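You operate a simulated robot arm through the tools that you are given. There is no shell and no other tool.

Carry out the task below with a simulated robot arm. There is one attempt and no reset: what you move stays moved.

Task
Read the cream peg tray and stand on it the bobbin tipped in the colour shown.
Fine: switch the reader on, press READ once; the tray stays on its plate.

Only the result counts: the job must be done as asked and must still hold three seconds after the hand-in. Knocking over, shifting, dropping, spilling or breaking anything else fails it.

Robot
A 6-joint arm with a two-finger gripper, fixed in place. Base frame: the origin is at the foot of the arm, x ahead of it, y to its left, z up; the work surface is at about z = 0.805. Readings come in m, degrees, newtons and seconds.
With the tool pointing down near the work surface it reaches from about 0.12 to 0.68 m from the base axis. Its first joint turns from -66.0 to 66.0 degrees. Payload 2.45 kg.
Tool frame: the origin (TCP) lies between the finger pads and is the grasp point; the fingertips stand 0.03 m ahead of it; z points along the fingers, y is the line along which they close. Largest opening 0.106 m; the body of the gripper starts 0.079 m behind the TCP.
Orientation is that of the tool frame in the base frame, as a unit quaternion [x, y, z, w]. With the fingers straight down and closing along the base's y, the tool's x points along the base's -x, its y along +y and its z along -z.

Tools
- The arm moves only by the tool move_arm. Its argument "moves" is a list of rows, each an object (a shift or turn left out is 0, a gripper value left out holds the last) with "fingers": the opening in per cent of the stroke, from 0 (shut) to 100 (fully open); "xyz": the shift along the base's x, y, z in m, a list of three; "dr": the turn, a rotation vector about the base's x, y, z in degrees, a list of three. In form: [{"fingers": fingers, "xyz": [dx, dy, dz], "dr": [ax, ay, az]}, ...]. A call has 1 to 20 rows; each row shifts and turns the commanded pose from where the row before left it. Rows are played at 5 a second. More than 0.05 m and 8.6 degrees between two rows, or a gripper value outside its range, and nothing of the call is played. A pose out of reach is approached as far as the arm can. The call stops where the force on the tool passes 90 N (or 10 N more than at its start, if that is more) or the arm is blocked; 0.2 s more then pass. The fingers move at their own pace (about 0.153 m/s each) and stop on an object; they squeeze with about 21 N. The grip force told is the motor's: it shows also when the fingers shut on nothing. Time passes only in rows, and 0.2 s behind the last, so rows that do not move let the fingers close. It gives the time, the measured TCP pose, the force on the tool (base axes), the opening and the grip force at its end, in the units of the frame above (readings bear some noise), with the torque about the TCP (base axes, N m) and any sound that the robot's microphone picked up.
- Cameras (640 x 400 px; columns grow to the right, rows downward): "scene" is fixed at [0.0576, 0.414, 1.4]; the picture's right is [-0.75, -0.66, 0.00], its down [-0.39, 0.45, -0.80] and it looks along [0.53, -0.61, -0.60] (base axes); focal length 255 px, centre (320, 200). "wrist" rides on the gripper at [0.076, -0.002, -0.106] in the tool frame; the picture's right is [0.02, 1.00, 0.00], its down [-0.78, 0.02, -0.62] and it looks along [-0.62, 0.01, 0.78] (tool axes); focal length 247 px, centre (320, 200). There is no depth. A picture from a camera that has moved, and an enlarged one, comes with that camera's place and axes in the base frame and with its lens.
- grab_frame(camera): a new picture of that camera. It takes no simulated time.
- zoom(camera, box): a new picture of the part [left, top, right, bottom] of that camera's present view, enlarged. It takes no simulated time.
- close_job(): hands the job in; it is judged then, once.

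Places have to be worked out from the pictures, the camera data and where the tool is seen. Open the gripper and draw the arm clear of the work before you hand the job in, unless the task says otherwise.

The tools are called after "Call:" by a JSON object that holds its "name" and its "arguments". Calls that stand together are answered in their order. move_arm: Moves the arm, as the interface text tells. Its arguments: {"type":"object","properties":{"moves":{"type":"array","items":{"type":"object","properties":{"fingers":{"type":"number"},"xyz":{"type":"array","items":{"type":"number"}},"dr":{"type":"array","items":{"type":"number"}}}}}},"required":["moves"]} The other tools are called the same way: grab_frame (camera) takes a picture; zoom (camera, box) takes an enlarged picture of a part of a camera's view; close_job () hands the job in.

At the start:

```text
time_s: 0.0
tool_pos: [0.3829, 0.1001, 1.1762]
tool_rot: [0.0, 1.0, 0.0, -0.001]
wrist_force: [-0.3, -0.8, 0.1]
wrist_torque: [0.0, 0.01, 0.0]
finger_gap: 0.1062
gripper_force: 0.1
```

scene: 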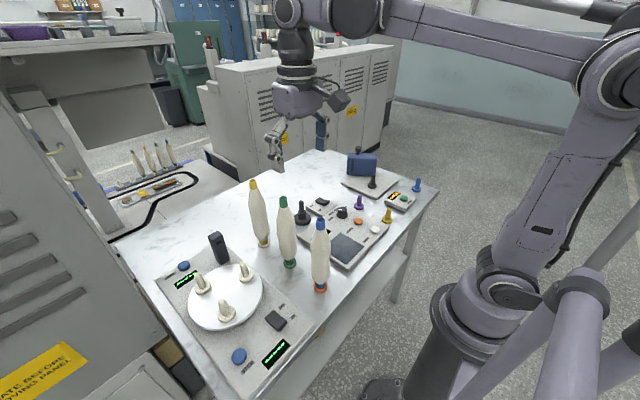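
wrist: 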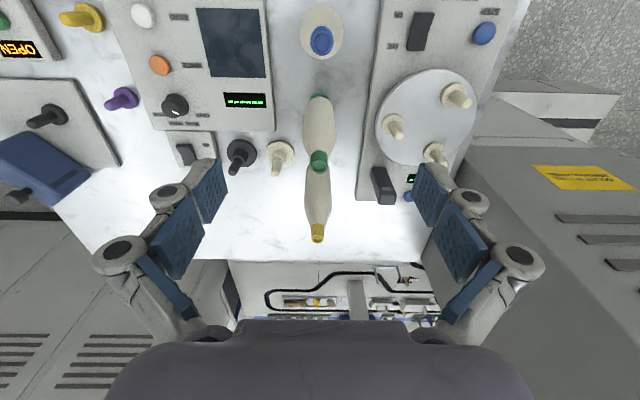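

I start by looking closer at the scene: panels, bobbins, and the tray with pegs. I'll zoom on the main parts.

Call:
{"name": "zoom", "arguments": {"camera": "scene", "box": [140, 220, 340, 390]}}

Call:
{"name": "zoom", "arguments": {"camera": "scene", "box": [280, 140, 440, 280]}}

Call:
{"name": "zoom", "arguments": {"camera": "wrist", "box": [100, 0, 300, 180]}}

Call:
{"name": "zoom", "arguments": {"camera": "wrist", "box": [340, 0, 520, 210]}}

Call:
{"name": "zoom", "arguments": {"camera": "wrist", "box": [0, 0, 180, 210]}}

```text
2.35 times, centred on (240, 305) of scene
camera zoom: at [0.0576, 0.414, 1.4], right [-0.75, -0.66, 0.0], down [-0.39, 0.45, -0.8], along [0.53, -0.61, -0.6], focal length 600 px, centre (508, -47)
```

zoom: 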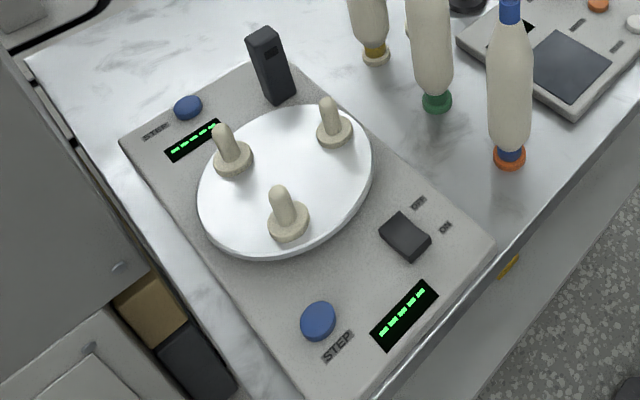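

```text
2.86 times, centred on (360, 210) of scene
camera zoom: at [0.0576, 0.414, 1.4], right [-0.75, -0.66, 0.0], down [-0.39, 0.45, -0.8], along [0.53, -0.61, -0.6], focal length 729 px, centre (206, 171)
```

zoom: 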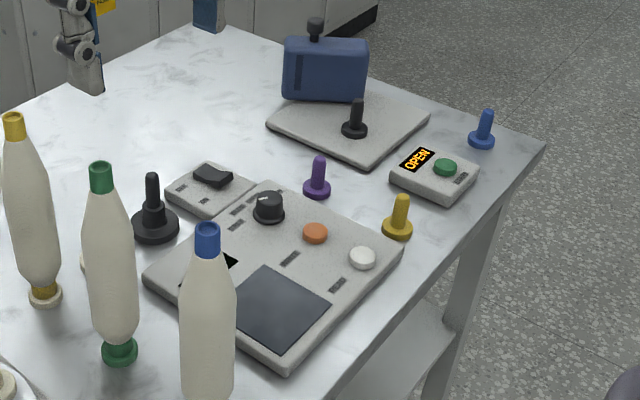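

```text
2.22 times, centred on (200, 90) of wrist
camera zoom: at [0.305, 0.0972, 1.2835], right [-0.02, 1.0, 0.0], down [0.78, 0.02, 0.62], along [0.62, 0.01, -0.78], focal length 549 px, centre (587, 444)
```

zoom: 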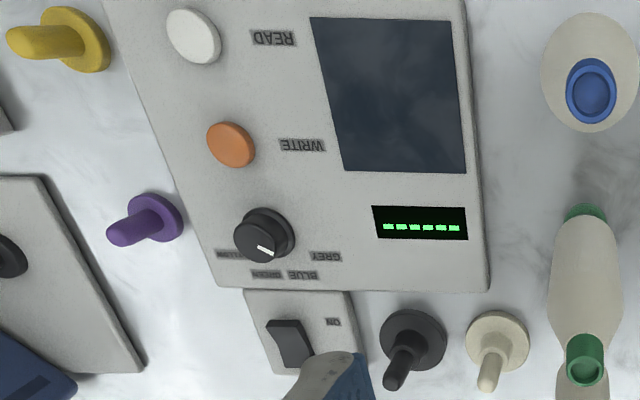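

```text
1.90 times, centred on (430, 105) of wrist
camera zoom: at [0.305, 0.0972, 1.2835], right [-0.02, 1.0, 0.0], down [0.78, 0.02, 0.62], along [0.62, 0.01, -0.78], focal length 470 px, centre (110, 381)
```

zoom: 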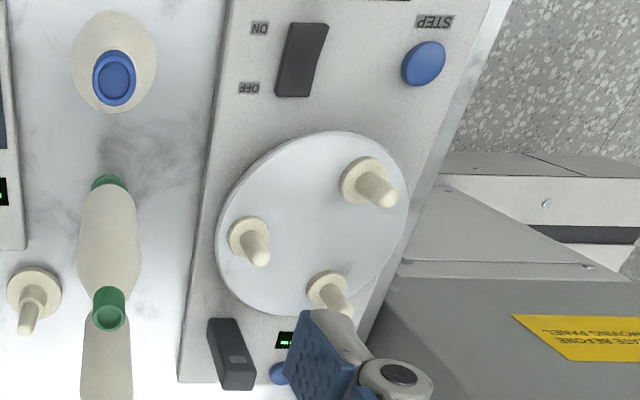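

```text
1.90 times, centred on (90, 105) of wrist
camera zoom: at [0.305, 0.0972, 1.2835], right [-0.02, 1.0, 0.0], down [0.78, 0.02, 0.62], along [0.62, 0.01, -0.78], focal length 470 px, centre (758, 381)
```

zoom: 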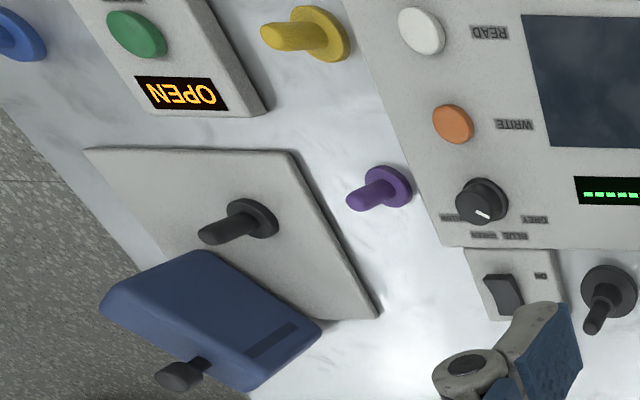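

The reader looks to be the box with READ/WRITE, dial and dark plate, with an ON rocker in a small box beside it. A loose cream peg disc sits near the black one. I'll check the bobbin feet and labels more closely.

Call:
{"name": "zoom", "arguments": {"camera": "scene", "box": [240, 170, 340, 300]}}

Call:
{"name": "zoom", "arguments": {"camera": "scene", "box": [300, 180, 400, 270]}}

Call:
{"name": "zoom", "arguments": {"camera": "wrist", "box": [150, 80, 290, 190]}}

Call:
{"name": "zoom", "arguments": {"camera": "wrist", "box": [260, 0, 380, 260]}}

```text
3.08 times, centred on (290, 235) of scene
camera zoom: at [0.0576, 0.414, 1.4], right [-0.75, -0.66, 0.0], down [-0.39, 0.45, -0.8], along [0.53, -0.61, -0.6], focal length 785 px, centre (412, 92)
```

zoom: 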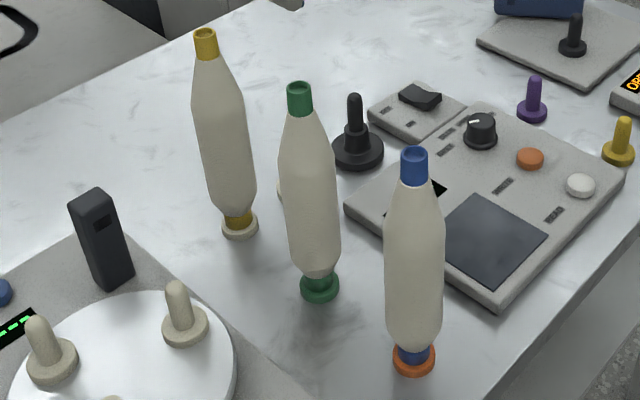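

```text
4.44 times, centred on (350, 225) of scene
camera zoom: at [0.0576, 0.414, 1.4], right [-0.75, -0.66, 0.0], down [-0.39, 0.45, -0.8], along [0.53, -0.61, -0.6], focal length 1134 px, centre (187, 89)
```

zoom: 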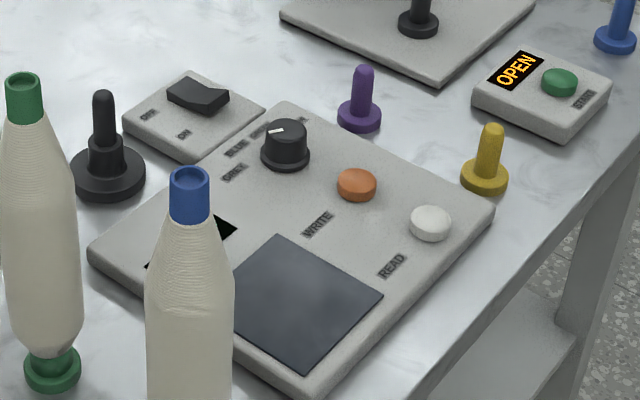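

```text
3.64 times, centred on (220, 135) of wrist
camera zoom: at [0.305, 0.0972, 1.2835], right [-0.02, 1.0, 0.0], down [0.78, 0.02, 0.62], along [0.62, 0.01, -0.78], focal length 898 px, centre (684, 436)
```

zoom: 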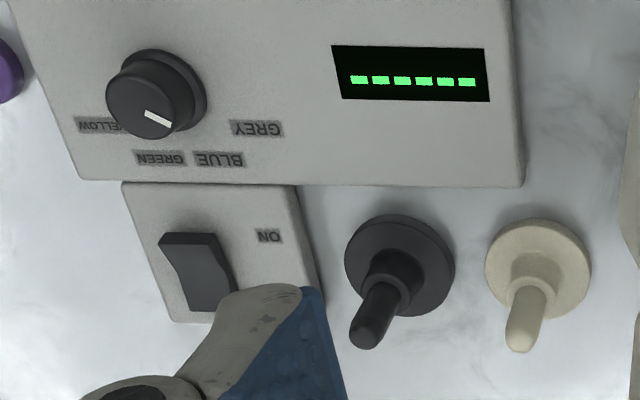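

```text
1.54 times, centred on (320, 130) of wrist
camera zoom: at [0.305, 0.0972, 1.2835], right [-0.02, 1.0, 0.0], down [0.78, 0.02, 0.62], along [0.62, 0.01, -0.78], focal length 380 px, centre (320, 308)
```

zoom: 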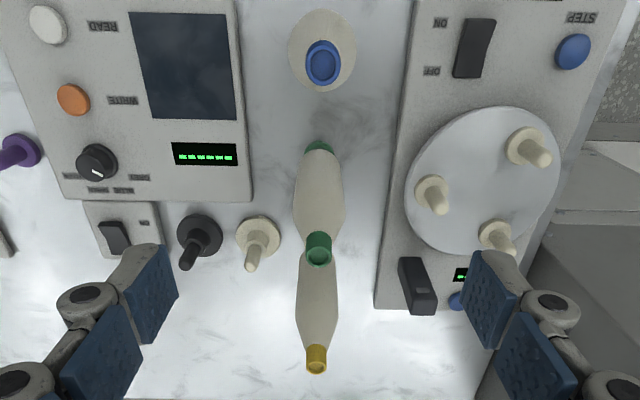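

The three bobbins stand at about x 0.32/0.44/0.55, y 0.105 (blue, green, yellow tips at z≈1.045). The cream peg tray is near (0.555, 0.015) and the dark reader plate near (0.355, -0.04). I'll turn the tool 90° (closing along x) and go above the tray, staying high, for a better look.

Call:
{"name": "move_arm", "arguments": {"moves": [{"xyz": [0.0155, -0.0077, 0], "dr": [0, 0, 8.18]}, {"xyz": [0.0155, -0.0077, 0], "dr": [0, 0, 8.18]}, {"xyz": [0.0155, -0.0077, 0], "dr": [0, 0, 8.18]}, {"xyz": [0.0155, -0.0077, 0], "dr": [0, 0, 8.18]}, {"xyz": [0.0155, -0.0077, 0], "dr": [0, 0, 8.18]}, {"xyz": [0.0155, -0.0077, 0], "dr": [0, 0, 8.18]}, {"xyz": [0.0155, -0.0077, 0], "dr": [0, 0, 8.18]}, {"xyz": [0.0155, -0.0077, 0], "dr": [0, 0, 8.18]}, {"xyz": [0.0155, -0.0077, 0], "dr": [0, 0, 8.18]}, {"xyz": [0.0155, -0.0077, 0], "dr": [0, 0, 8.18]}, {"xyz": [0.0155, -0.0077, 0], "dr": [0, 0, 8.2]}, {"xyz": [0, 0, 0]}]}}

Call:
{"name": "grab_frame", "arguments": {"camera": "wrist"}}

Call:
{"name": "grab_frame", "arguments": {"camera": "scene"}}

```text
time_s: 2.6
tool_pos: [0.5533, 0.012, 1.1741]
tool_rot: [0.708, -0.706, 0.0, 0.0]
wrist_force: [-0.3, -0.6, 0.5]
wrist_torque: [0.04, 0.01, -0.02]
finger_gap: 0.106
gripper_force: 0.0
```

```text
taken
camera wrist: at [0.5538, -0.0647, 1.2823], right [-1.0, -0.02, 0.0], down [-0.02, 0.78, 0.62], along [-0.01, 0.62, -0.78], focal length 247 px, centre (320, 200)
```

wrist: 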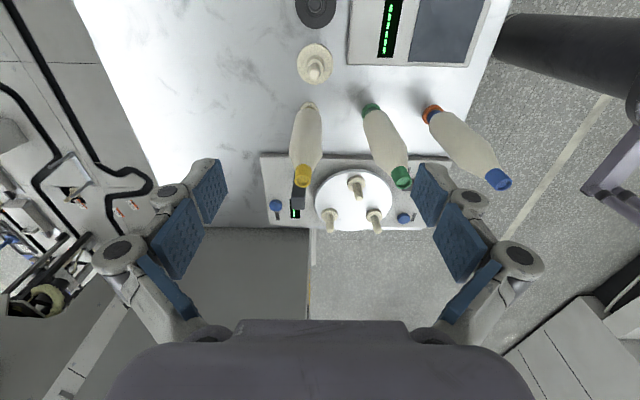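

```text
taken
```

scene: 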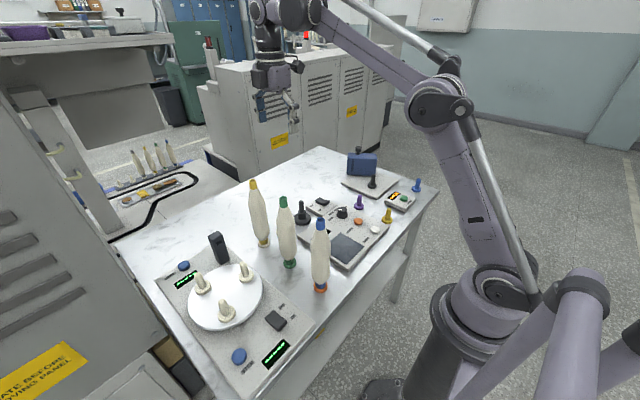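

The tray is right under the gripper, near (0.56, 0.013). I'll zoom for a sharper estimate before descending.

Call:
{"name": "zoom", "arguments": {"camera": "wrist", "box": [270, 20, 370, 110]}}

Call:
{"name": "zoom", "arguments": {"camera": "wrist", "box": [270, 80, 530, 240]}}

```text
4.44 times, centred on (320, 65) of wrist
camera zoom: at [0.5538, -0.0647, 1.2823], right [-1.0, -0.02, 0.0], down [-0.02, 0.78, 0.62], along [-0.01, 0.62, -0.78], focal length 1098 px, centre (320, 800)
```

zoom: 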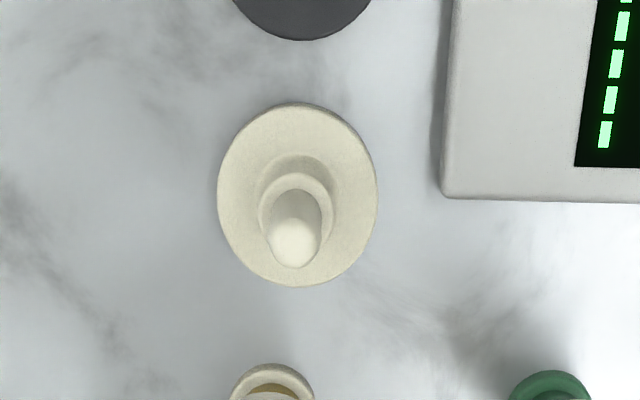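

```text
2.46 times, centred on (400, 160) of wrist
camera zoom: at [0.5538, -0.0647, 1.2823], right [-1.0, -0.02, 0.0], down [-0.02, 0.78, 0.62], along [-0.01, 0.62, -0.78], focal length 608 px, centre (123, 298)
```

zoom: 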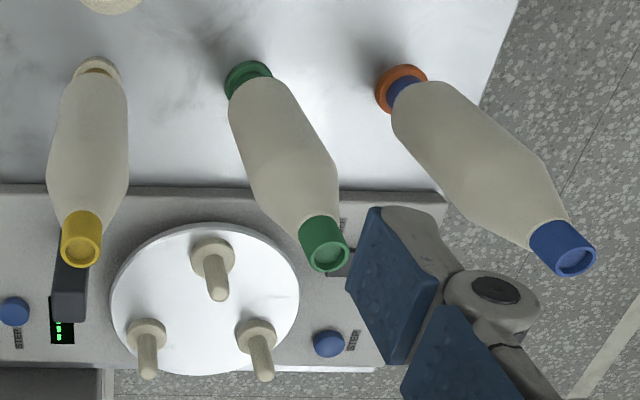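

The tray disc (≈61 mm wide) has a shoulder and a peg whose tip is near z≈0.89, at about (0.561, 0.014). I'll half-close the fingers, shift slightly, descend to z≈1.02 and re-check alignment.

Call:
{"name": "move_arm", "arguments": {"moves": [{"fingers": 55, "xyz": [0.003, 0.001, -0.03]}, {"xyz": [0.003, 0.001, -0.04]}, {"xyz": [0, 0, -0.04]}, {"xyz": [0, 0, -0.04]}, {"xyz": [0, 0, 0]}]}}

Call:
{"name": "grab_frame", "arguments": {"camera": "wrist"}}

Call:
{"name": "zoom", "arguments": {"camera": "wrist", "box": [260, 40, 380, 200]}}

```text
time_s: 3.8
tool_pos: [0.5564, 0.016, 1.0278]
tool_rot: [-0.707, 0.707, 0.0, 0.001]
wrist_force: [0.3, -0.5, 0.3]
wrist_torque: [0.0, -0.02, -0.01]
finger_gap: 0.0583
gripper_force: 0.0
```

```text
taken
camera wrist: at [0.559, -0.0611, 1.1342], right [-1.0, -0.02, 0.0], down [-0.02, 0.78, 0.62], along [-0.01, 0.62, -0.78], focal length 247 px, centre (320, 200)
```

wrist: 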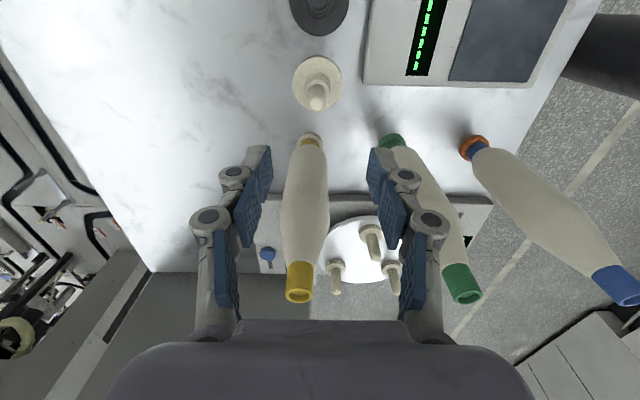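

```text
2.50 times, centred on (320, 120) of wrist
camera zoom: at [0.559, -0.0611, 1.1342], right [-1.0, -0.02, 0.0], down [-0.02, 0.78, 0.62], along [-0.01, 0.62, -0.78], focal length 617 px, centre (320, 400)
```

zoom: 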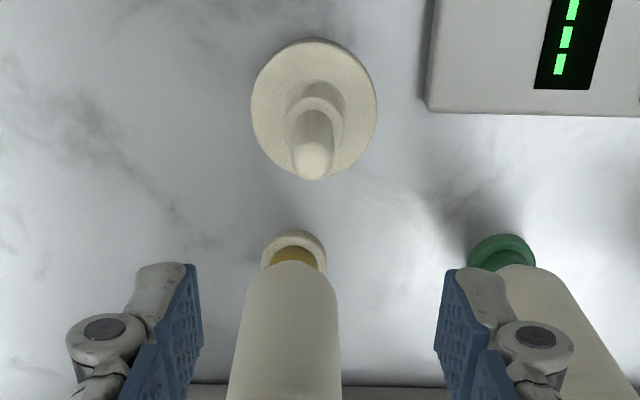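

The peg is now centred within ~2 mm of x (0.5617, 0.0145). I correct slightly and descend to z≈0.93, watching clearance to the yellow bobbin.

Call:
{"name": "move_arm", "arguments": {"moves": [{"xyz": [0.002, -0.002, -0.03]}, {"xyz": [0, 0, -0.03]}, {"xyz": [0, 0, -0.03]}, {"xyz": [0, 0, 0]}]}}

Call:
{"name": "grab_frame", "arguments": {"camera": "wrist"}}

Call:
{"name": "zoom", "arguments": {"camera": "scene", "box": [220, 80, 380, 280]}}

```text
time_s: 4.8
tool_pos: [0.5606, 0.0143, 0.9378]
tool_rot: [-0.707, 0.707, 0.001, 0.0]
wrist_force: [0.8, -0.4, -0.5]
wrist_torque: [-0.03, 0.01, 0.0]
finger_gap: 0.0581
gripper_force: 0.1
```

```text
taken
camera wrist: at [0.5618, -0.0628, 1.0445], right [-1.0, -0.02, 0.0], down [-0.02, 0.78, 0.62], along [-0.01, 0.62, -0.78], focal length 247 px, centre (320, 200)
```

wrist: 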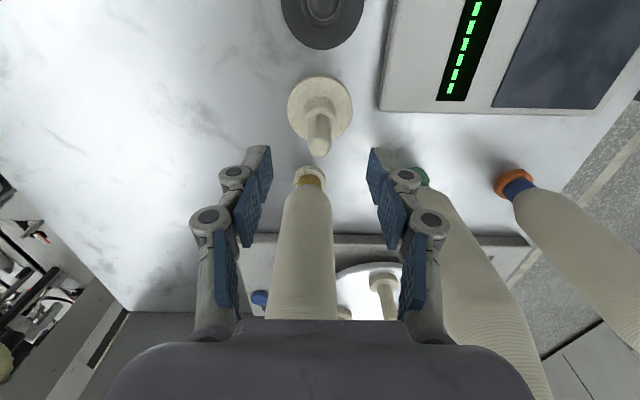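

```text
2.00 times, centred on (300, 180) of scene
camera zoom: at [0.0575, 0.414, 1.4], right [-0.75, -0.66, 0.0], down [-0.39, 0.45, -0.8], along [0.53, -0.61, -0.6], focal length 510 px, centre (360, 240)
```

zoom: 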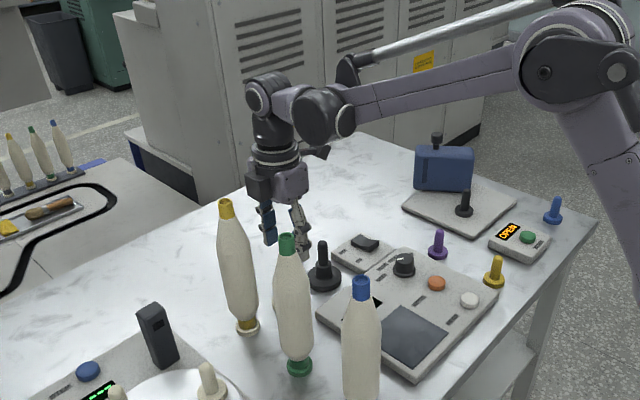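

The peg is centred between the pads in the picture. I descend ~63 mm to z≈0.875 so the pads surround the peg just above the shoulder.

Call:
{"name": "move_arm", "arguments": {"moves": [{"xyz": [0, 0, -0.02]}, {"xyz": [0, 0, -0.02]}, {"xyz": [0, 0, -0.015]}, {"xyz": [0, 0, -0.008]}, {"xyz": [0, 0, 0]}]}}

Call:
{"name": "grab_frame", "arguments": {"camera": "wrist"}}

Call:
{"name": "zoom", "arguments": {"camera": "scene", "box": [220, 130, 380, 280]}}

```text
time_s: 6.0
tool_pos: [0.5598, 0.0149, 0.8731]
tool_rot: [0.707, -0.707, 0.0, -0.001]
wrist_force: [0.0, -0.2, -0.3]
wrist_torque: [0.05, 0.0, 0.01]
finger_gap: 0.0581
gripper_force: 0.0
```

```text
taken
camera wrist: at [0.5611, -0.0616, 0.98], right [-1.0, -0.02, 0.0], down [-0.02, 0.78, 0.62], along [-0.01, 0.62, -0.78], focal length 247 px, centre (320, 200)
```

wrist: 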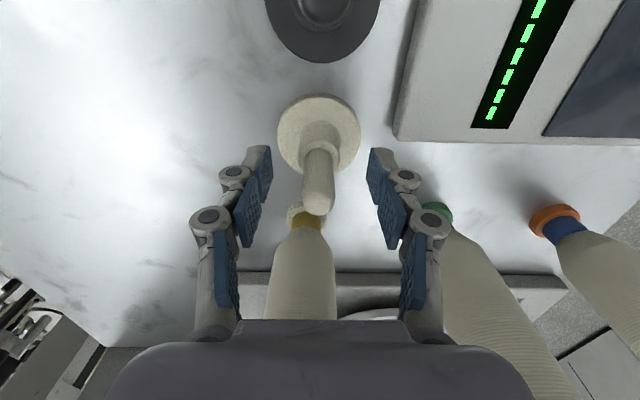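

```text
2.67 times, centred on (300, 205) of scene
camera zoom: at [0.0576, 0.414, 1.4], right [-0.75, -0.66, 0.0], down [-0.39, 0.45, -0.8], along [0.53, -0.61, -0.6], focal length 680 px, centre (373, 187)
```

zoom: 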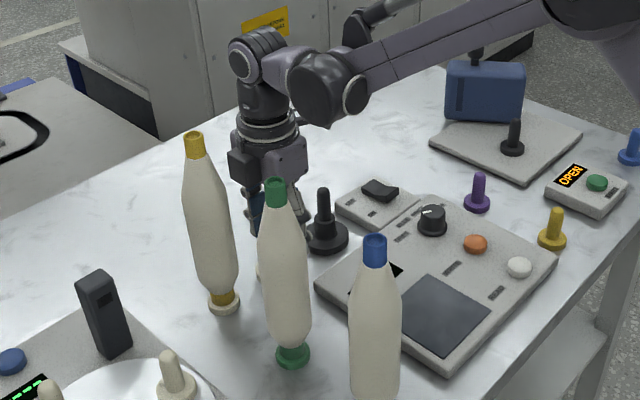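

The peg lies between the pads at TCP height, with the shoulder just below the fingertips. I close the gripper on it.

Call:
{"name": "move_arm", "arguments": {"moves": [{"fingers": 0}, {}, {}, {}, {}]}}

Call:
{"name": "grab_frame", "arguments": {"camera": "wrist"}}

```text
time_s: 7.2
tool_pos: [0.5597, 0.0156, 0.8732]
tool_rot: [0.708, -0.706, 0.0, 0.0]
wrist_force: [-1.2, 0.1, 0.0]
wrist_torque: [-0.01, 0.02, -0.02]
finger_gap: 0.0169
gripper_force: 21.4
```

```text
taken
camera wrist: at [0.5611, -0.0616, 0.9802], right [-1.0, -0.02, 0.0], down [-0.02, 0.78, 0.62], along [-0.01, 0.62, -0.78], focal length 247 px, centre (320, 200)
```

wrist: 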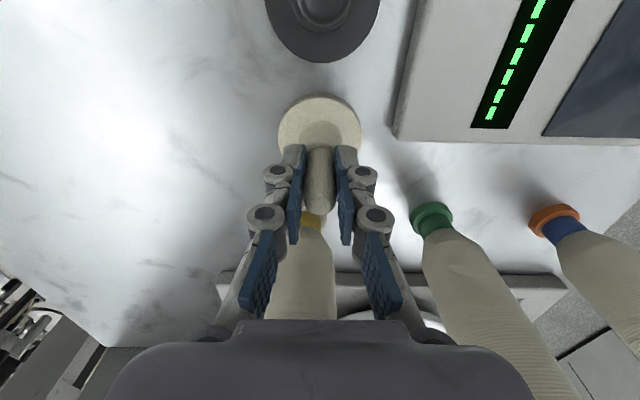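

Gripped on the 17 mm peg. I lift it 70 mm and check that the tray comes along.

Call:
{"name": "move_arm", "arguments": {"moves": [{"xyz": [0, 0, 0.01]}, {"xyz": [0, 0, 0.02]}, {"xyz": [0, 0, 0.02]}, {"xyz": [0, 0, 0.02]}, {}]}}

Call:
{"name": "grab_frame", "arguments": {"camera": "wrist"}}

Call:
{"name": "grab_frame", "arguments": {"camera": "scene"}}

```text
time_s: 8.4
tool_pos: [0.5568, 0.0155, 0.9448]
tool_rot: [-0.706, 0.708, 0.0, 0.0]
wrist_force: [-0.3, 0.0, -0.2]
wrist_torque: [0.02, -0.02, 0.0]
finger_gap: 0.0167
gripper_force: 21.1
```

```text
taken
camera wrist: at [0.5586, -0.0621, 1.0523], right [-1.0, -0.02, 0.0], down [-0.02, 0.78, 0.62], along [-0.01, 0.62, -0.78], focal length 247 px, centre (320, 200)
```

wrist: 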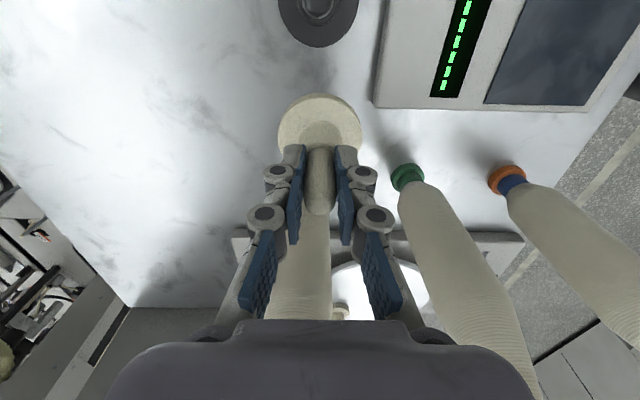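

```text
taken
```

scene: 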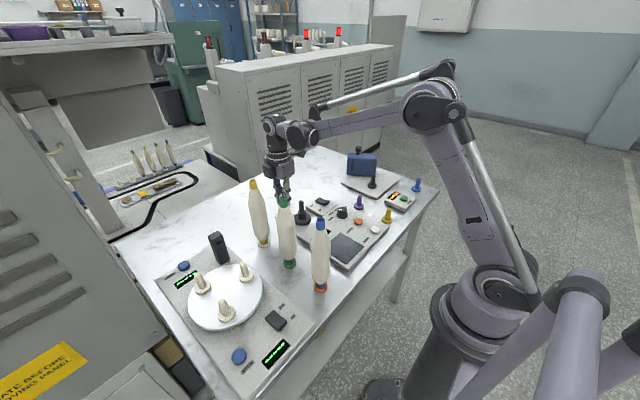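

The tray is lifted cleanly. I carry it at this height to above the dark reader plate (~(0.357, -0.037)), passing well clear of the bobbins.

Call:
{"name": "move_arm", "arguments": {"moves": [{"xyz": [-0.034, -0.0087, 0]}, {"xyz": [-0.034, -0.0087, 0]}, {"xyz": [-0.034, -0.0087, 0]}, {"xyz": [-0.034, -0.0087, 0]}, {"xyz": [-0.034, -0.0087, 0]}, {"xyz": [-0.034, -0.0087, 0]}, {}]}}

Call:
{"name": "grab_frame", "arguments": {"camera": "wrist"}}

Call:
{"name": "grab_frame", "arguments": {"camera": "scene"}}

```text
time_s: 10.0
tool_pos: [0.3538, -0.038, 0.9451]
tool_rot: [-0.707, 0.707, 0.0, 0.001]
wrist_force: [0.7, -0.2, -1.1]
wrist_torque: [0.0, -0.01, -0.02]
finger_gap: 0.0166
gripper_force: 21.3
```

```text
taken
camera wrist: at [0.3555, -0.1154, 1.0524], right [-1.0, -0.02, 0.0], down [-0.02, 0.78, 0.62], along [-0.01, 0.62, -0.78], focal length 247 px, centre (320, 200)
```

wrist: 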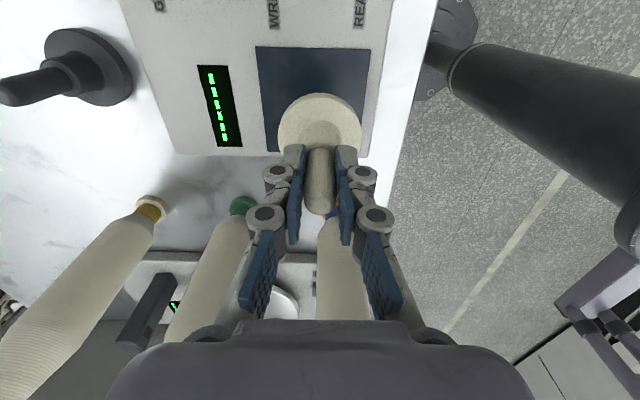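

```text
taken
```

scene: 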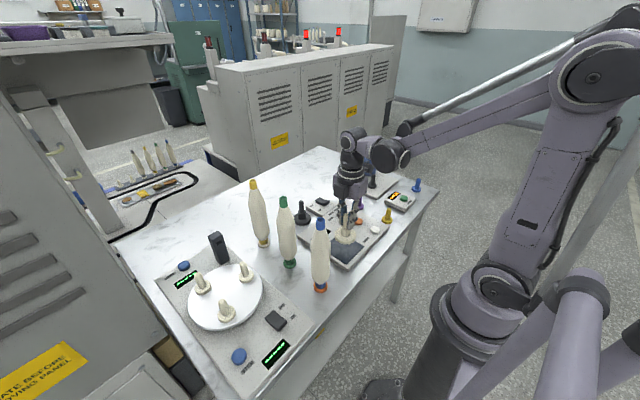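

I'm above the plate; the estimate from this view puts its centre near (0.36, -0.043). I zoom to refine.

Call:
{"name": "zoom", "arguments": {"camera": "wrist", "box": [220, 20, 420, 180]}}

Call:
{"name": "zoom", "arguments": {"camera": "scene", "box": [290, 190, 400, 290]}}

```text
2.50 times, centred on (320, 100) of wrist
camera zoom: at [0.3555, -0.1154, 1.0524], right [-1.0, -0.02, 0.0], down [-0.02, 0.78, 0.62], along [-0.01, 0.62, -0.78], focal length 617 px, centre (320, 450)
```

zoom: 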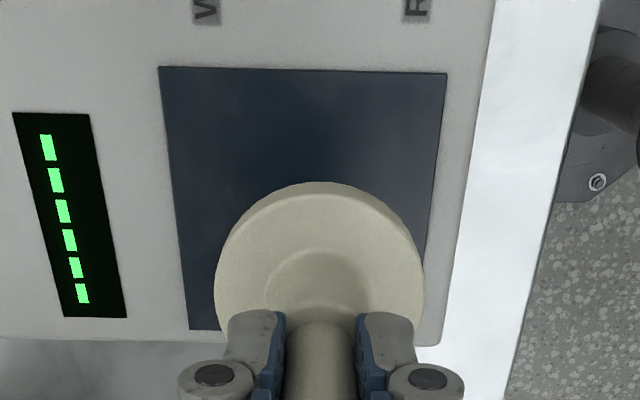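

```text
4.00 times, centred on (345, 240) of scene
camera zoom: at [0.0575, 0.414, 1.4], right [-0.75, -0.66, 0.0], down [-0.39, 0.45, -0.8], along [0.53, -0.61, -0.6], focal length 1021 px, centre (220, 40)
```

zoom: 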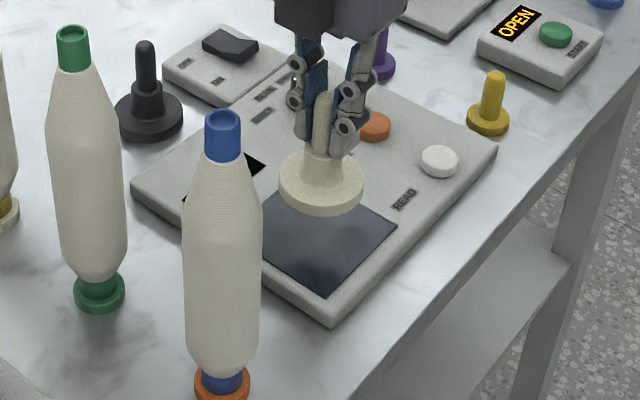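

Plate centre ≈ (0.361, -0.0445), side ~0.09 m. I shift to it and lower to TCP z≈0.908 (tray bottom ≈0.84), then check.

Call:
{"name": "move_arm", "arguments": {"moves": [{"xyz": [0.0073, -0.006, 0]}, {"xyz": [0, 0, -0.018]}, {"xyz": [0, 0, -0.018]}, {}]}}

Call:
{"name": "zoom", "arguments": {"camera": "wrist", "box": [220, 20, 420, 180]}}

Call:
{"name": "zoom", "arguments": {"camera": "scene", "box": [290, 190, 400, 290]}}

```text
time_s: 11.0
tool_pos: [0.3632, -0.0427, 0.9094]
tool_rot: [0.707, -0.707, 0.0, 0.0]
wrist_force: [-0.4, 0.4, 0.0]
wrist_torque: [0.01, 0.02, -0.01]
finger_gap: 0.0169
gripper_force: 21.2
```

```text
2.50 times, centred on (320, 100) of wrist
camera zoom: at [0.3647, -0.1204, 1.0159], right [-1.0, -0.02, 0.0], down [-0.02, 0.78, 0.62], along [-0.01, 0.62, -0.78], focal length 617 px, centre (320, 450)
```

zoom: 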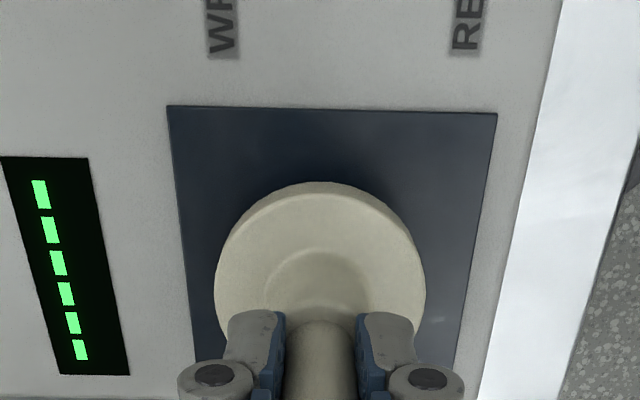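

```text
4.00 times, centred on (345, 240) of scene
camera zoom: at [0.0576, 0.414, 1.4], right [-0.75, -0.66, 0.0], down [-0.39, 0.45, -0.8], along [0.53, -0.61, -0.6], focal length 1021 px, centre (220, 40)
```

zoom: 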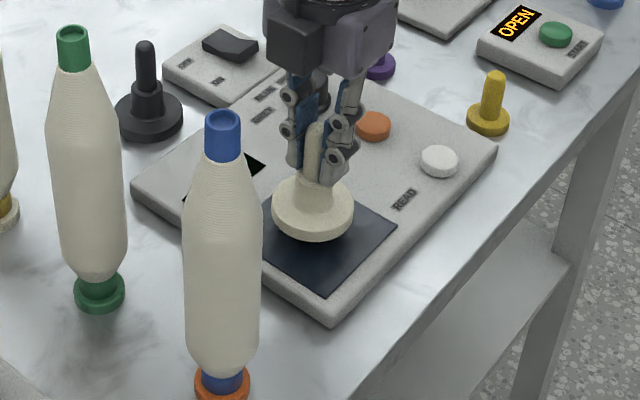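

Tray is centred over the plate with its underside at ≈0.841. I'll lower in small steps watching for contact.

Call:
{"name": "move_arm", "arguments": {"moves": [{"xyz": [-0.001, -0.001, -0.002]}, {"xyz": [0, 0, -0.002]}, {"xyz": [0, 0, -0.002]}, {}]}}

Call:
{"name": "zoom", "arguments": {"camera": "scene", "box": [310, 200, 370, 270]}}

```text
time_s: 12.0
tool_pos: [0.3611, -0.0452, 0.9017]
tool_rot: [0.707, -0.707, 0.001, -0.001]
wrist_force: [-0.4, 0.3, -0.2]
wrist_torque: [0.01, -0.01, 0.0]
finger_gap: 0.0167
gripper_force: 20.6
```

```text
5.71 times, centred on (340, 235) of scene
camera zoom: at [0.0576, 0.414, 1.4], right [-0.75, -0.66, 0.0], down [-0.39, 0.45, -0.8], along [0.53, -0.61, -0.6], focal length 1458 px, centre (206, 0)
```

zoom: 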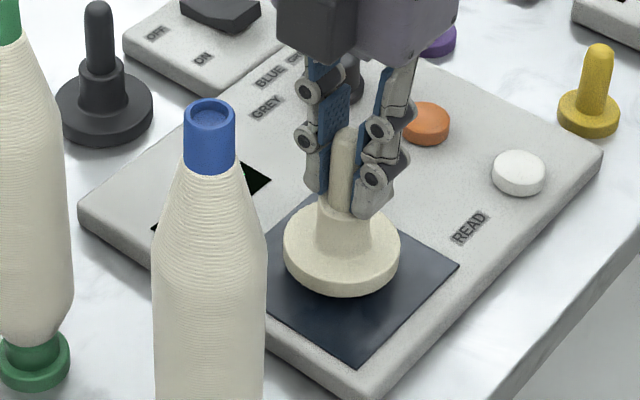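

No contact yet (force ~0). I continue down in 1.5 mm steps.

Call:
{"name": "move_arm", "arguments": {"moves": [{"xyz": [0, 0, -0.0015]}, {"xyz": [0, 0, -0.0015]}, {}]}}

Call:
{"name": "zoom", "arguments": {"camera": "scene", "box": [310, 200, 370, 270]}}

```text
time_s: 12.8
tool_pos: [0.3609, -0.0446, 0.8988]
tool_rot: [-0.707, 0.708, 0.0, 0.0]
wrist_force: [-0.8, -0.1, -1.0]
wrist_torque: [0.0, 0.0, -0.01]
finger_gap: 0.0167
gripper_force: 20.5
```

```text
5.71 times, centred on (340, 235) of scene
camera zoom: at [0.0576, 0.414, 1.4], right [-0.75, -0.66, 0.0], down [-0.39, 0.45, -0.8], along [0.53, -0.61, -0.6], focal length 1458 px, centre (206, 0)
```

zoom: 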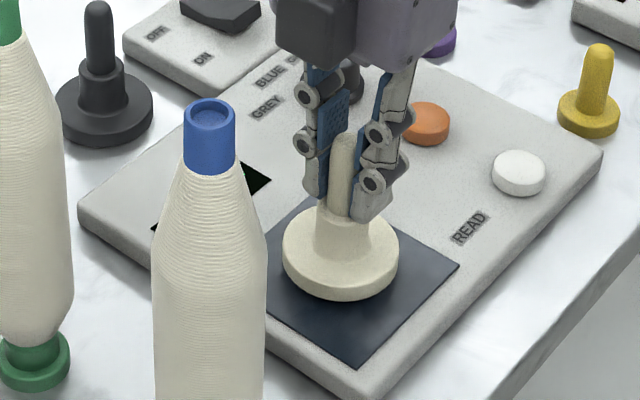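

Still no clear contact. Next 1.5 mm steps.

Call:
{"name": "move_arm", "arguments": {"moves": [{"xyz": [0, 0, -0.0015]}, {"xyz": [0, 0, -0.001]}, {}]}}

Call:
{"name": "zoom", "arguments": {"camera": "scene", "box": [310, 200, 370, 270]}}

```text
time_s: 13.6
tool_pos: [0.3622, -0.0445, 0.8959]
tool_rot: [0.707, -0.707, -0.001, 0.001]
wrist_force: [-0.6, -0.1, -0.8]
wrist_torque: [0.02, 0.01, 0.03]
finger_gap: 0.0166
gripper_force: 21.1
```

```text
5.71 times, centred on (340, 235) of scene
camera zoom: at [0.0576, 0.414, 1.4], right [-0.75, -0.66, 0.0], down [-0.39, 0.45, -0.8], along [0.53, -0.61, -0.6], focal length 1458 px, centre (206, 0)
```

zoom: 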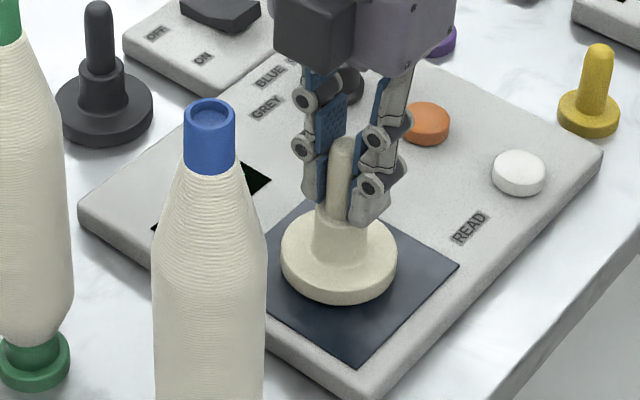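

No contact yet; image suggests ~3 mm to go. Continue.

Call:
{"name": "move_arm", "arguments": {"moves": [{"xyz": [0, 0, -0.001]}, {"xyz": [0, 0, -0.001]}, {}]}}

```text
time_s: 14.4
tool_pos: [0.3618, -0.0451, 0.8931]
tool_rot: [0.707, -0.707, -0.001, 0.0]
wrist_force: [-0.1, 0.3, -0.5]
wrist_torque: [0.0, 0.01, -0.01]
finger_gap: 0.0166
gripper_force: 21.4
```

Still free. Another 2 mm in 1 mm steps.

Call:
{"name": "move_arm", "arguments": {"moves": [{"xyz": [0, 0, -0.001]}, {"xyz": [0, 0, -0.001]}, {}]}}

Call:
{"name": "zoom", "arguments": {"camera": "scene", "box": [320, 215, 370, 265]}}

```text
time_s: 15.2
tool_pos: [0.363, -0.0446, 0.8926]
tool_rot: [0.707, -0.707, 0.0, 0.0]
wrist_force: [-1.1, -0.3, 14.7]
wrist_torque: [0.08, 0.03, 0.01]
finger_gap: 0.0166
gripper_force: 20.9
```

```text
8.00 times, centred on (345, 240) of scene
camera zoom: at [0.0574, 0.4141, 1.4], right [-0.75, -0.66, 0.0], down [-0.39, 0.45, -0.8], along [0.53, -0.61, -0.6], focal length 2041 px, centre (120, -120)
```

zoom: 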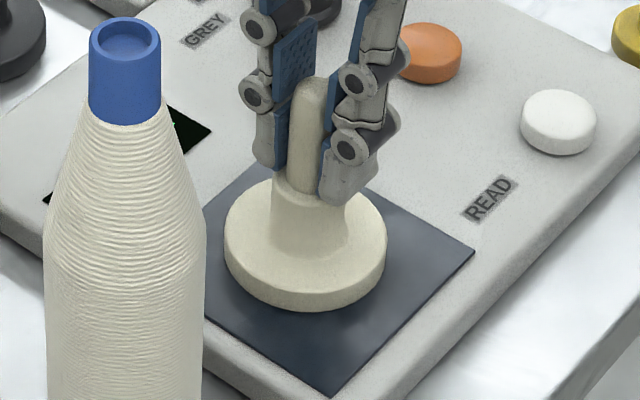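

Contact: 14.7 N upward, so the tray sits on the plate (plate z≈0.825). I relieve 0.7 mm, open the fingers moderately, and then rise.

Call:
{"name": "move_arm", "arguments": {"moves": [{"xyz": [0, 0, 0.0007]}, {"fingers": 20}, {"fingers": 45}, {}, {}]}}

Call:
{"name": "zoom", "arguments": {"camera": "wrist", "box": [220, 20, 420, 220]}}

```text
time_s: 16.4
tool_pos: [0.3622, -0.0451, 0.8936]
tool_rot: [0.707, -0.707, 0.0, 0.0]
wrist_force: [-1.1, 0.3, -0.2]
wrist_torque: [0.03, 0.01, 0.01]
finger_gap: 0.0478
gripper_force: 0.1
```

```text
2.00 times, centred on (320, 120) of wrist
camera zoom: at [0.3642, -0.122, 0.9997], right [-1.0, -0.02, 0.0], down [-0.02, 0.78, 0.62], along [-0.01, 0.62, -0.78], focal length 494 px, centre (320, 360)
```

zoom: 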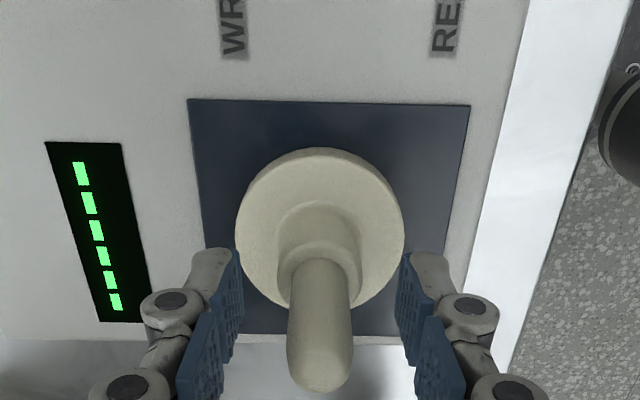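

The tray is released and sits on the plate, peg upright at ≈(0.362, -0.045). I rise and travel towards the ON/OFF rocker near (0.54, -0.16) for a closer look.

Call:
{"name": "move_arm", "arguments": {"moves": [{"xyz": [0, 0, 0.02]}, {"xyz": [0, 0, 0.03]}, {"xyz": [0, 0, 0.03]}, {"xyz": [0, 0, 0.03]}, {"xyz": [0.03, -0.02, 0.01]}, {"xyz": [0.035, -0.023, 0]}, {"xyz": [0.035, -0.023, 0]}, {"xyz": [0.035, -0.023, 0]}, {"xyz": [0.035, -0.023, 0]}, {}]}}

Call:
{"name": "grab_frame", "arguments": {"camera": "wrist"}}

Call:
{"name": "grab_frame", "arguments": {"camera": "scene"}}

```text
time_s: 18.6
tool_pos: [0.5324, -0.1587, 1.0124]
tool_rot: [-0.707, 0.707, 0.0, 0.0]
wrist_force: [0.9, -0.6, 0.8]
wrist_torque: [0.0, 0.01, 0.0]
finger_gap: 0.048
gripper_force: 0.0
```

```text
taken
camera wrist: at [0.5341, -0.2354, 1.118], right [-1.0, -0.02, 0.0], down [-0.02, 0.78, 0.62], along [-0.01, 0.62, -0.78], focal length 247 px, centre (320, 200)
```

wrist: 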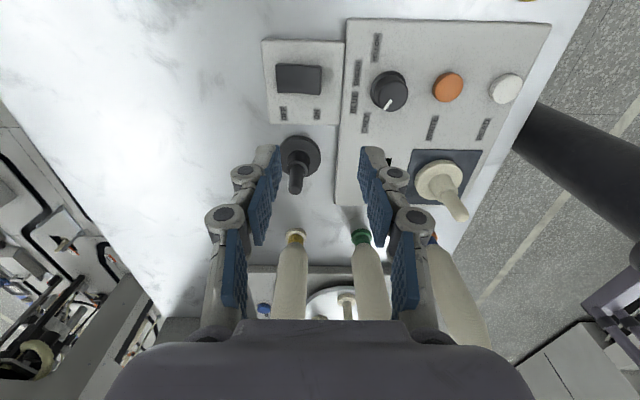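

```text
taken
```

scene: 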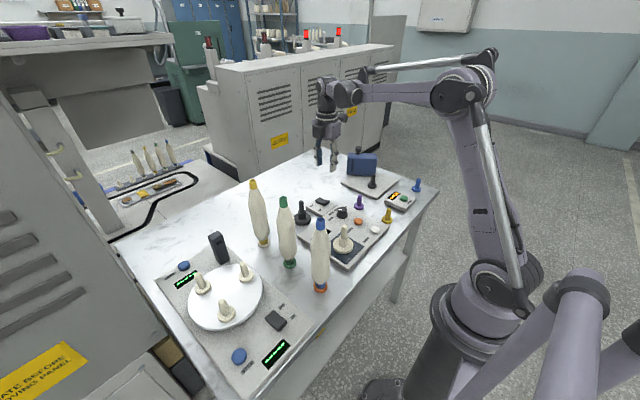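

Good view of the reader controls. I zoom on the rocker switch and the buttons.

Call:
{"name": "zoom", "arguments": {"camera": "wrist", "box": [250, 30, 350, 130]}}

Call:
{"name": "zoom", "arguments": {"camera": "wrist", "box": [340, 10, 560, 210]}}

Call:
{"name": "zoom", "arguments": {"camera": "scene", "box": [295, 180, 365, 230]}}

```text
4.00 times, centred on (300, 80) of wrist
camera zoom: at [0.5341, -0.2354, 1.118], right [-1.0, -0.02, 0.0], down [-0.02, 0.78, 0.62], along [-0.01, 0.62, -0.78], focal length 988 px, centre (400, 680)
```

zoom: 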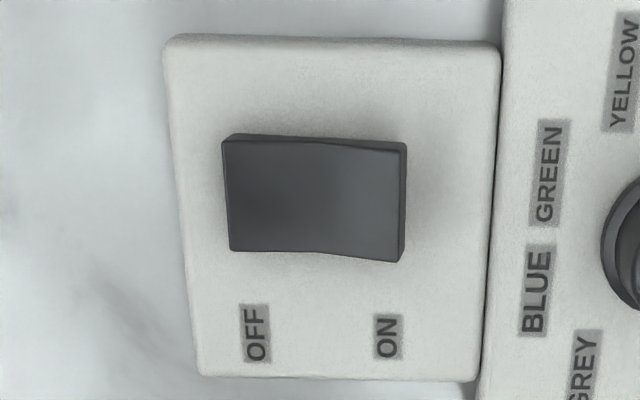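

```text
2.00 times, centred on (450, 110) of wrist
camera zoom: at [0.5341, -0.2354, 1.118], right [-1.0, -0.02, 0.0], down [-0.02, 0.78, 0.62], along [-0.01, 0.62, -0.78], focal length 494 px, centre (60, 380)
```

zoom: 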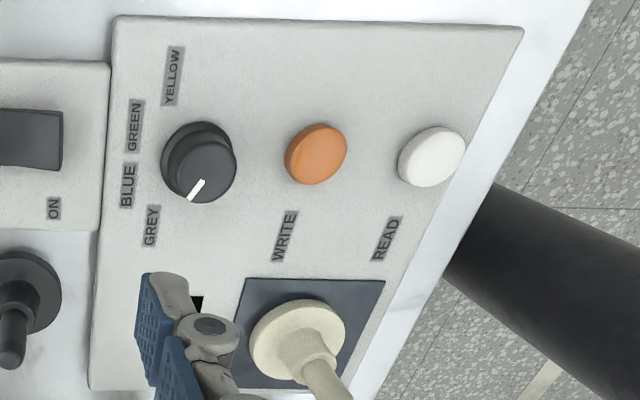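

```text
8.00 times, centred on (330, 205) of scene
camera zoom: at [0.0576, 0.414, 1.4], right [-0.75, -0.66, 0.0], down [-0.39, 0.45, -0.8], along [0.53, -0.61, -0.6], focal length 2041 px, centre (240, 160)
```

zoom: 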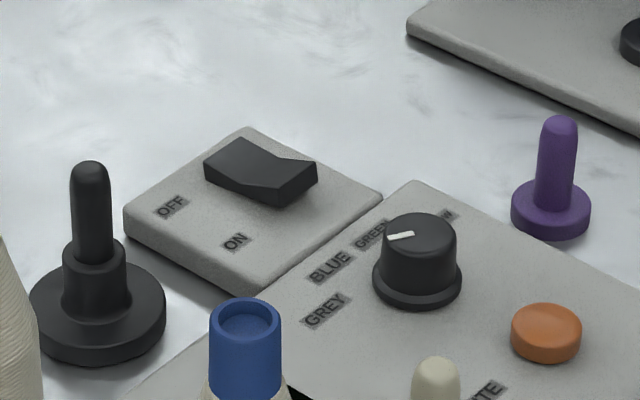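

The OFF end is down and the ON end (near-base end, x≈0.54, y≈-0.172) is raised. I close the fingers, shift over the ON end and descend to TCP z≈0.90 for an alignment check.

Call:
{"name": "move_arm", "arguments": {"moves": [{"fingers": 0, "xyz": [0.005, -0.013, 0]}, {"xyz": [0, 0, -0.03]}, {"xyz": [0, 0, -0.03]}, {"xyz": [0, 0, -0.03]}, {"xyz": [0, 0, -0.015]}, {}]}}

Call:
{"name": "grab_frame", "arguments": {"camera": "wrist"}}

Call:
{"name": "zoom", "arguments": {"camera": "scene", "box": [280, 150, 380, 230]}}

```text
time_s: 20.0
tool_pos: [0.5396, -0.1684, 0.9064]
tool_rot: [0.707, -0.707, 0.0, -0.001]
wrist_force: [0.9, 0.0, 0.6]
wrist_torque: [0.0, -0.02, 0.0]
finger_gap: 0.0
gripper_force: 21.2
```

```text
taken
camera wrist: at [0.5413, -0.2455, 1.0134], right [-1.0, -0.02, 0.0], down [-0.02, 0.78, 0.62], along [-0.01, 0.62, -0.78], focal length 247 px, centre (320, 200)
```

wrist: 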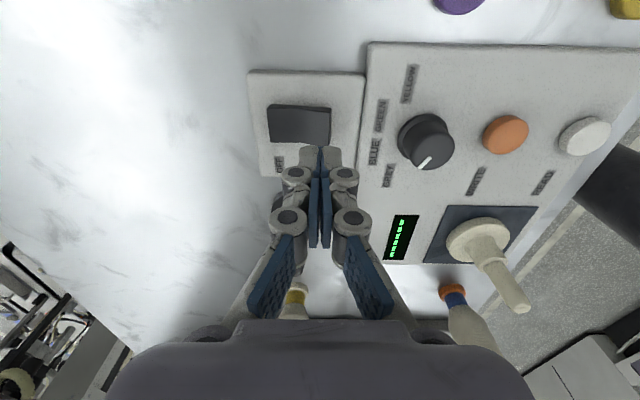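

```text
5.00 times, centred on (330, 190) of scene
camera zoom: at [0.0575, 0.414, 1.4], right [-0.75, -0.66, 0.0], down [-0.39, 0.45, -0.8], along [0.53, -0.61, -0.6], focal length 1276 px, centre (270, 250)
```

zoom: 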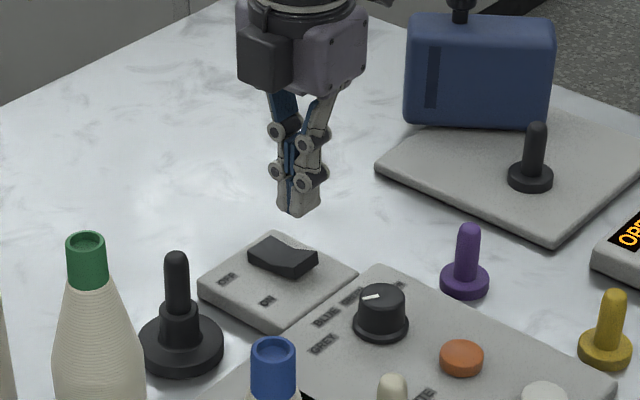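

Fingers are closed just above. I zoom to refine the rocker's ON end position relative to the fingertip.

Call:
{"name": "zoom", "arguments": {"camera": "wrist", "box": [240, 60, 400, 190]}}

```text
3.08 times, centred on (320, 125) of wrist
camera zoom: at [0.5413, -0.2455, 1.0134], right [-1.0, -0.02, 0.0], down [-0.02, 0.78, 0.62], along [-0.01, 0.62, -0.78], focal length 760 px, centre (320, 431)
```

zoom: 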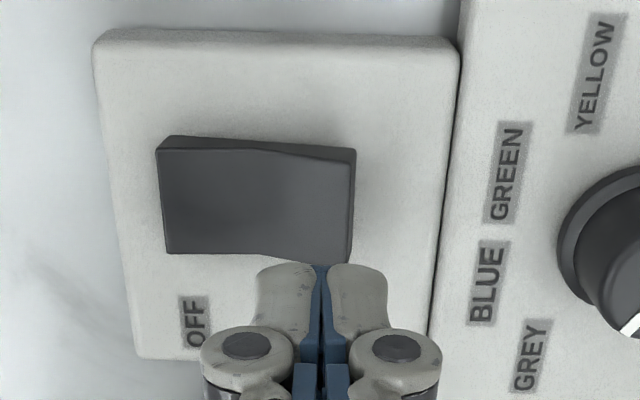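

ON end edge at x≈0.533, centre y≈-0.174. I shift -4.5 mm in y and descend to just above it, then press in small steps.

Call:
{"name": "move_arm", "arguments": {"moves": [{"xyz": [-0.0005, -0.0045, -0.01]}, {"xyz": [0, 0, -0.01]}, {"xyz": [0, 0, -0.008]}, {}]}}

Call:
{"name": "zoom", "arguments": {"camera": "wrist", "box": [240, 60, 400, 190]}}

Call:
{"name": "zoom", "arguments": {"camera": "scene", "box": [290, 170, 360, 220]}}

```text
time_s: 21.0
tool_pos: [0.5369, -0.1741, 0.8792]
tool_rot: [-0.707, 0.707, 0.0, 0.0]
wrist_force: [0.3, 0.2, 0.8]
wrist_torque: [0.03, 0.02, 0.0]
finger_gap: 0.0001
gripper_force: 21.4
```

```text
3.08 times, centred on (320, 125) of wrist
camera zoom: at [0.5387, -0.2508, 0.9865], right [-1.0, -0.02, 0.0], down [-0.02, 0.78, 0.62], along [-0.01, 0.62, -0.78], focal length 760 px, centre (320, 431)
```

zoom: 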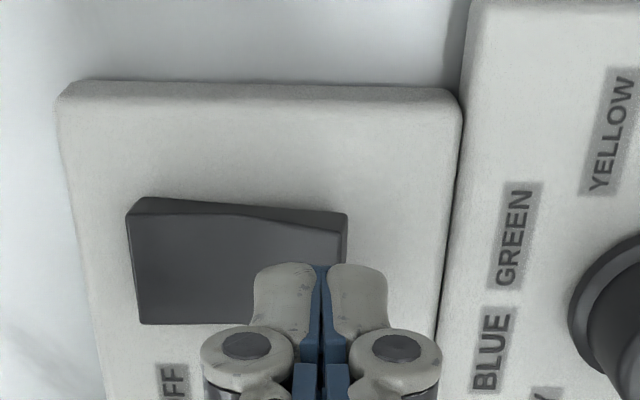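

```text
8.00 times, centred on (325, 195) of scene
camera zoom: at [0.0576, 0.414, 1.4], right [-0.75, -0.66, 0.0], down [-0.39, 0.45, -0.8], along [0.53, -0.61, -0.6], focal length 2041 px, centre (280, 240)
```

zoom: 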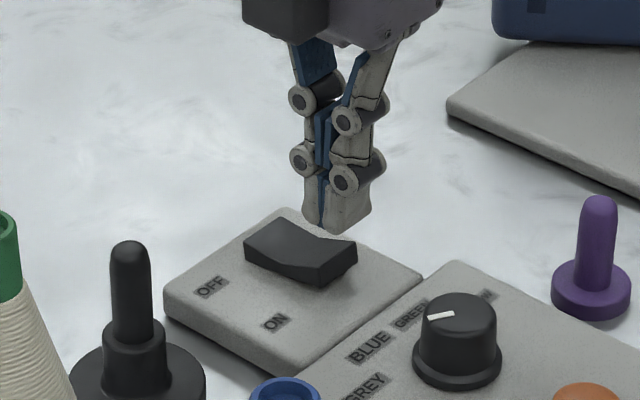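

Fingertip is ~1 cm above the ON end. I shift +3 mm in x to be well on the ON half, and lower in 2 mm steps.

Call:
{"name": "move_arm", "arguments": {"moves": [{"xyz": [0.003, 0.001, -0.002]}, {"xyz": [0, 0, -0.002]}, {"xyz": [0, 0, -0.002]}, {}]}}

```text
time_s: 22.0
tool_pos: [0.5407, -0.1716, 0.8741]
tool_rot: [-0.707, 0.707, 0.0, 0.0]
wrist_force: [0.5, -0.4, 0.2]
wrist_torque: [-0.03, 0.0, 0.04]
finger_gap: 0.0
gripper_force: 21.0
```

No contact yet (fingertip ≈0.844). Continue in 1.5 mm steps.

Call:
{"name": "move_arm", "arguments": {"moves": [{"xyz": [0, 0, -0.0015]}, {"xyz": [0, 0, -0.0015]}, {"xyz": [0, 0, -0.0015]}, {}]}}

Call:
{"name": "zoom", "arguments": {"camera": "scene", "box": [290, 170, 360, 220]}}

```text
time_s: 23.0
tool_pos: [0.54, -0.1726, 0.8698]
tool_rot: [-0.707, 0.707, 0.0, 0.0]
wrist_force: [-0.5, 0.7, 0.2]
wrist_torque: [-0.02, -0.04, -0.02]
finger_gap: 0.0
gripper_force: 20.9
```

```text
8.00 times, centred on (325, 195) of scene
camera zoom: at [0.0576, 0.414, 1.4], right [-0.75, -0.66, 0.0], down [-0.39, 0.45, -0.8], along [0.53, -0.61, -0.6], focal length 2041 px, centre (280, 240)
```

zoom: 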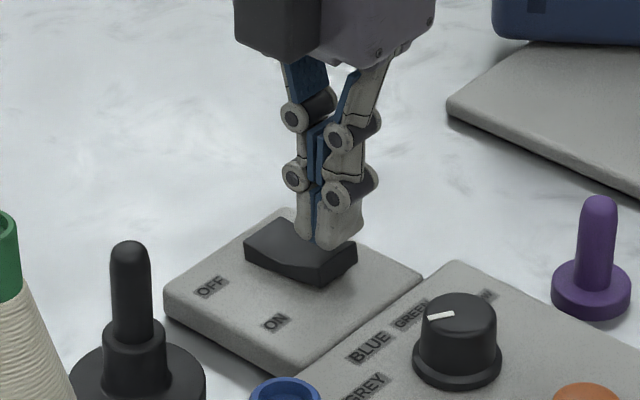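

The fingertip is over the ON half, still not touching. Continue pressing down in small steps.

Call:
{"name": "move_arm", "arguments": {"moves": [{"xyz": [0, 0, -0.0015]}, {"xyz": [0, 0, -0.0015]}, {"xyz": [0, 0, -0.001]}, {}]}}

Call:
{"name": "zoom", "arguments": {"camera": "scene", "box": [290, 170, 360, 220]}}

```text
time_s: 24.0
tool_pos: [0.5404, -0.1738, 0.865]
tool_rot: [-0.707, 0.707, 0.0, 0.0]
wrist_force: [0.3, 0.3, 0.2]
wrist_torque: [-0.02, -0.02, 0.01]
finger_gap: 0.0003
gripper_force: 21.0
```

```text
8.00 times, centred on (325, 195) of scene
camera zoom: at [0.0576, 0.414, 1.4], right [-0.75, -0.66, 0.0], down [-0.39, 0.45, -0.8], along [0.53, -0.61, -0.6], focal length 2041 px, centre (280, 240)
```

zoom: 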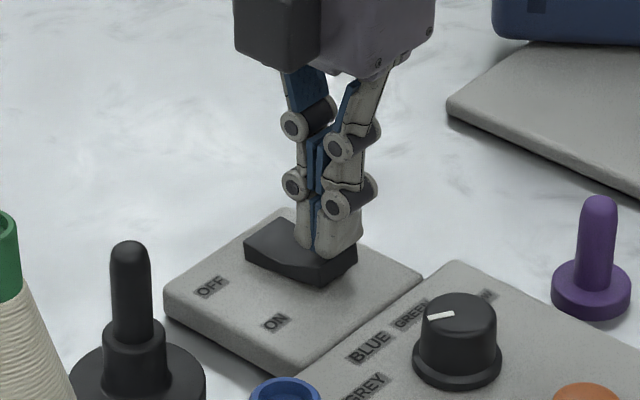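

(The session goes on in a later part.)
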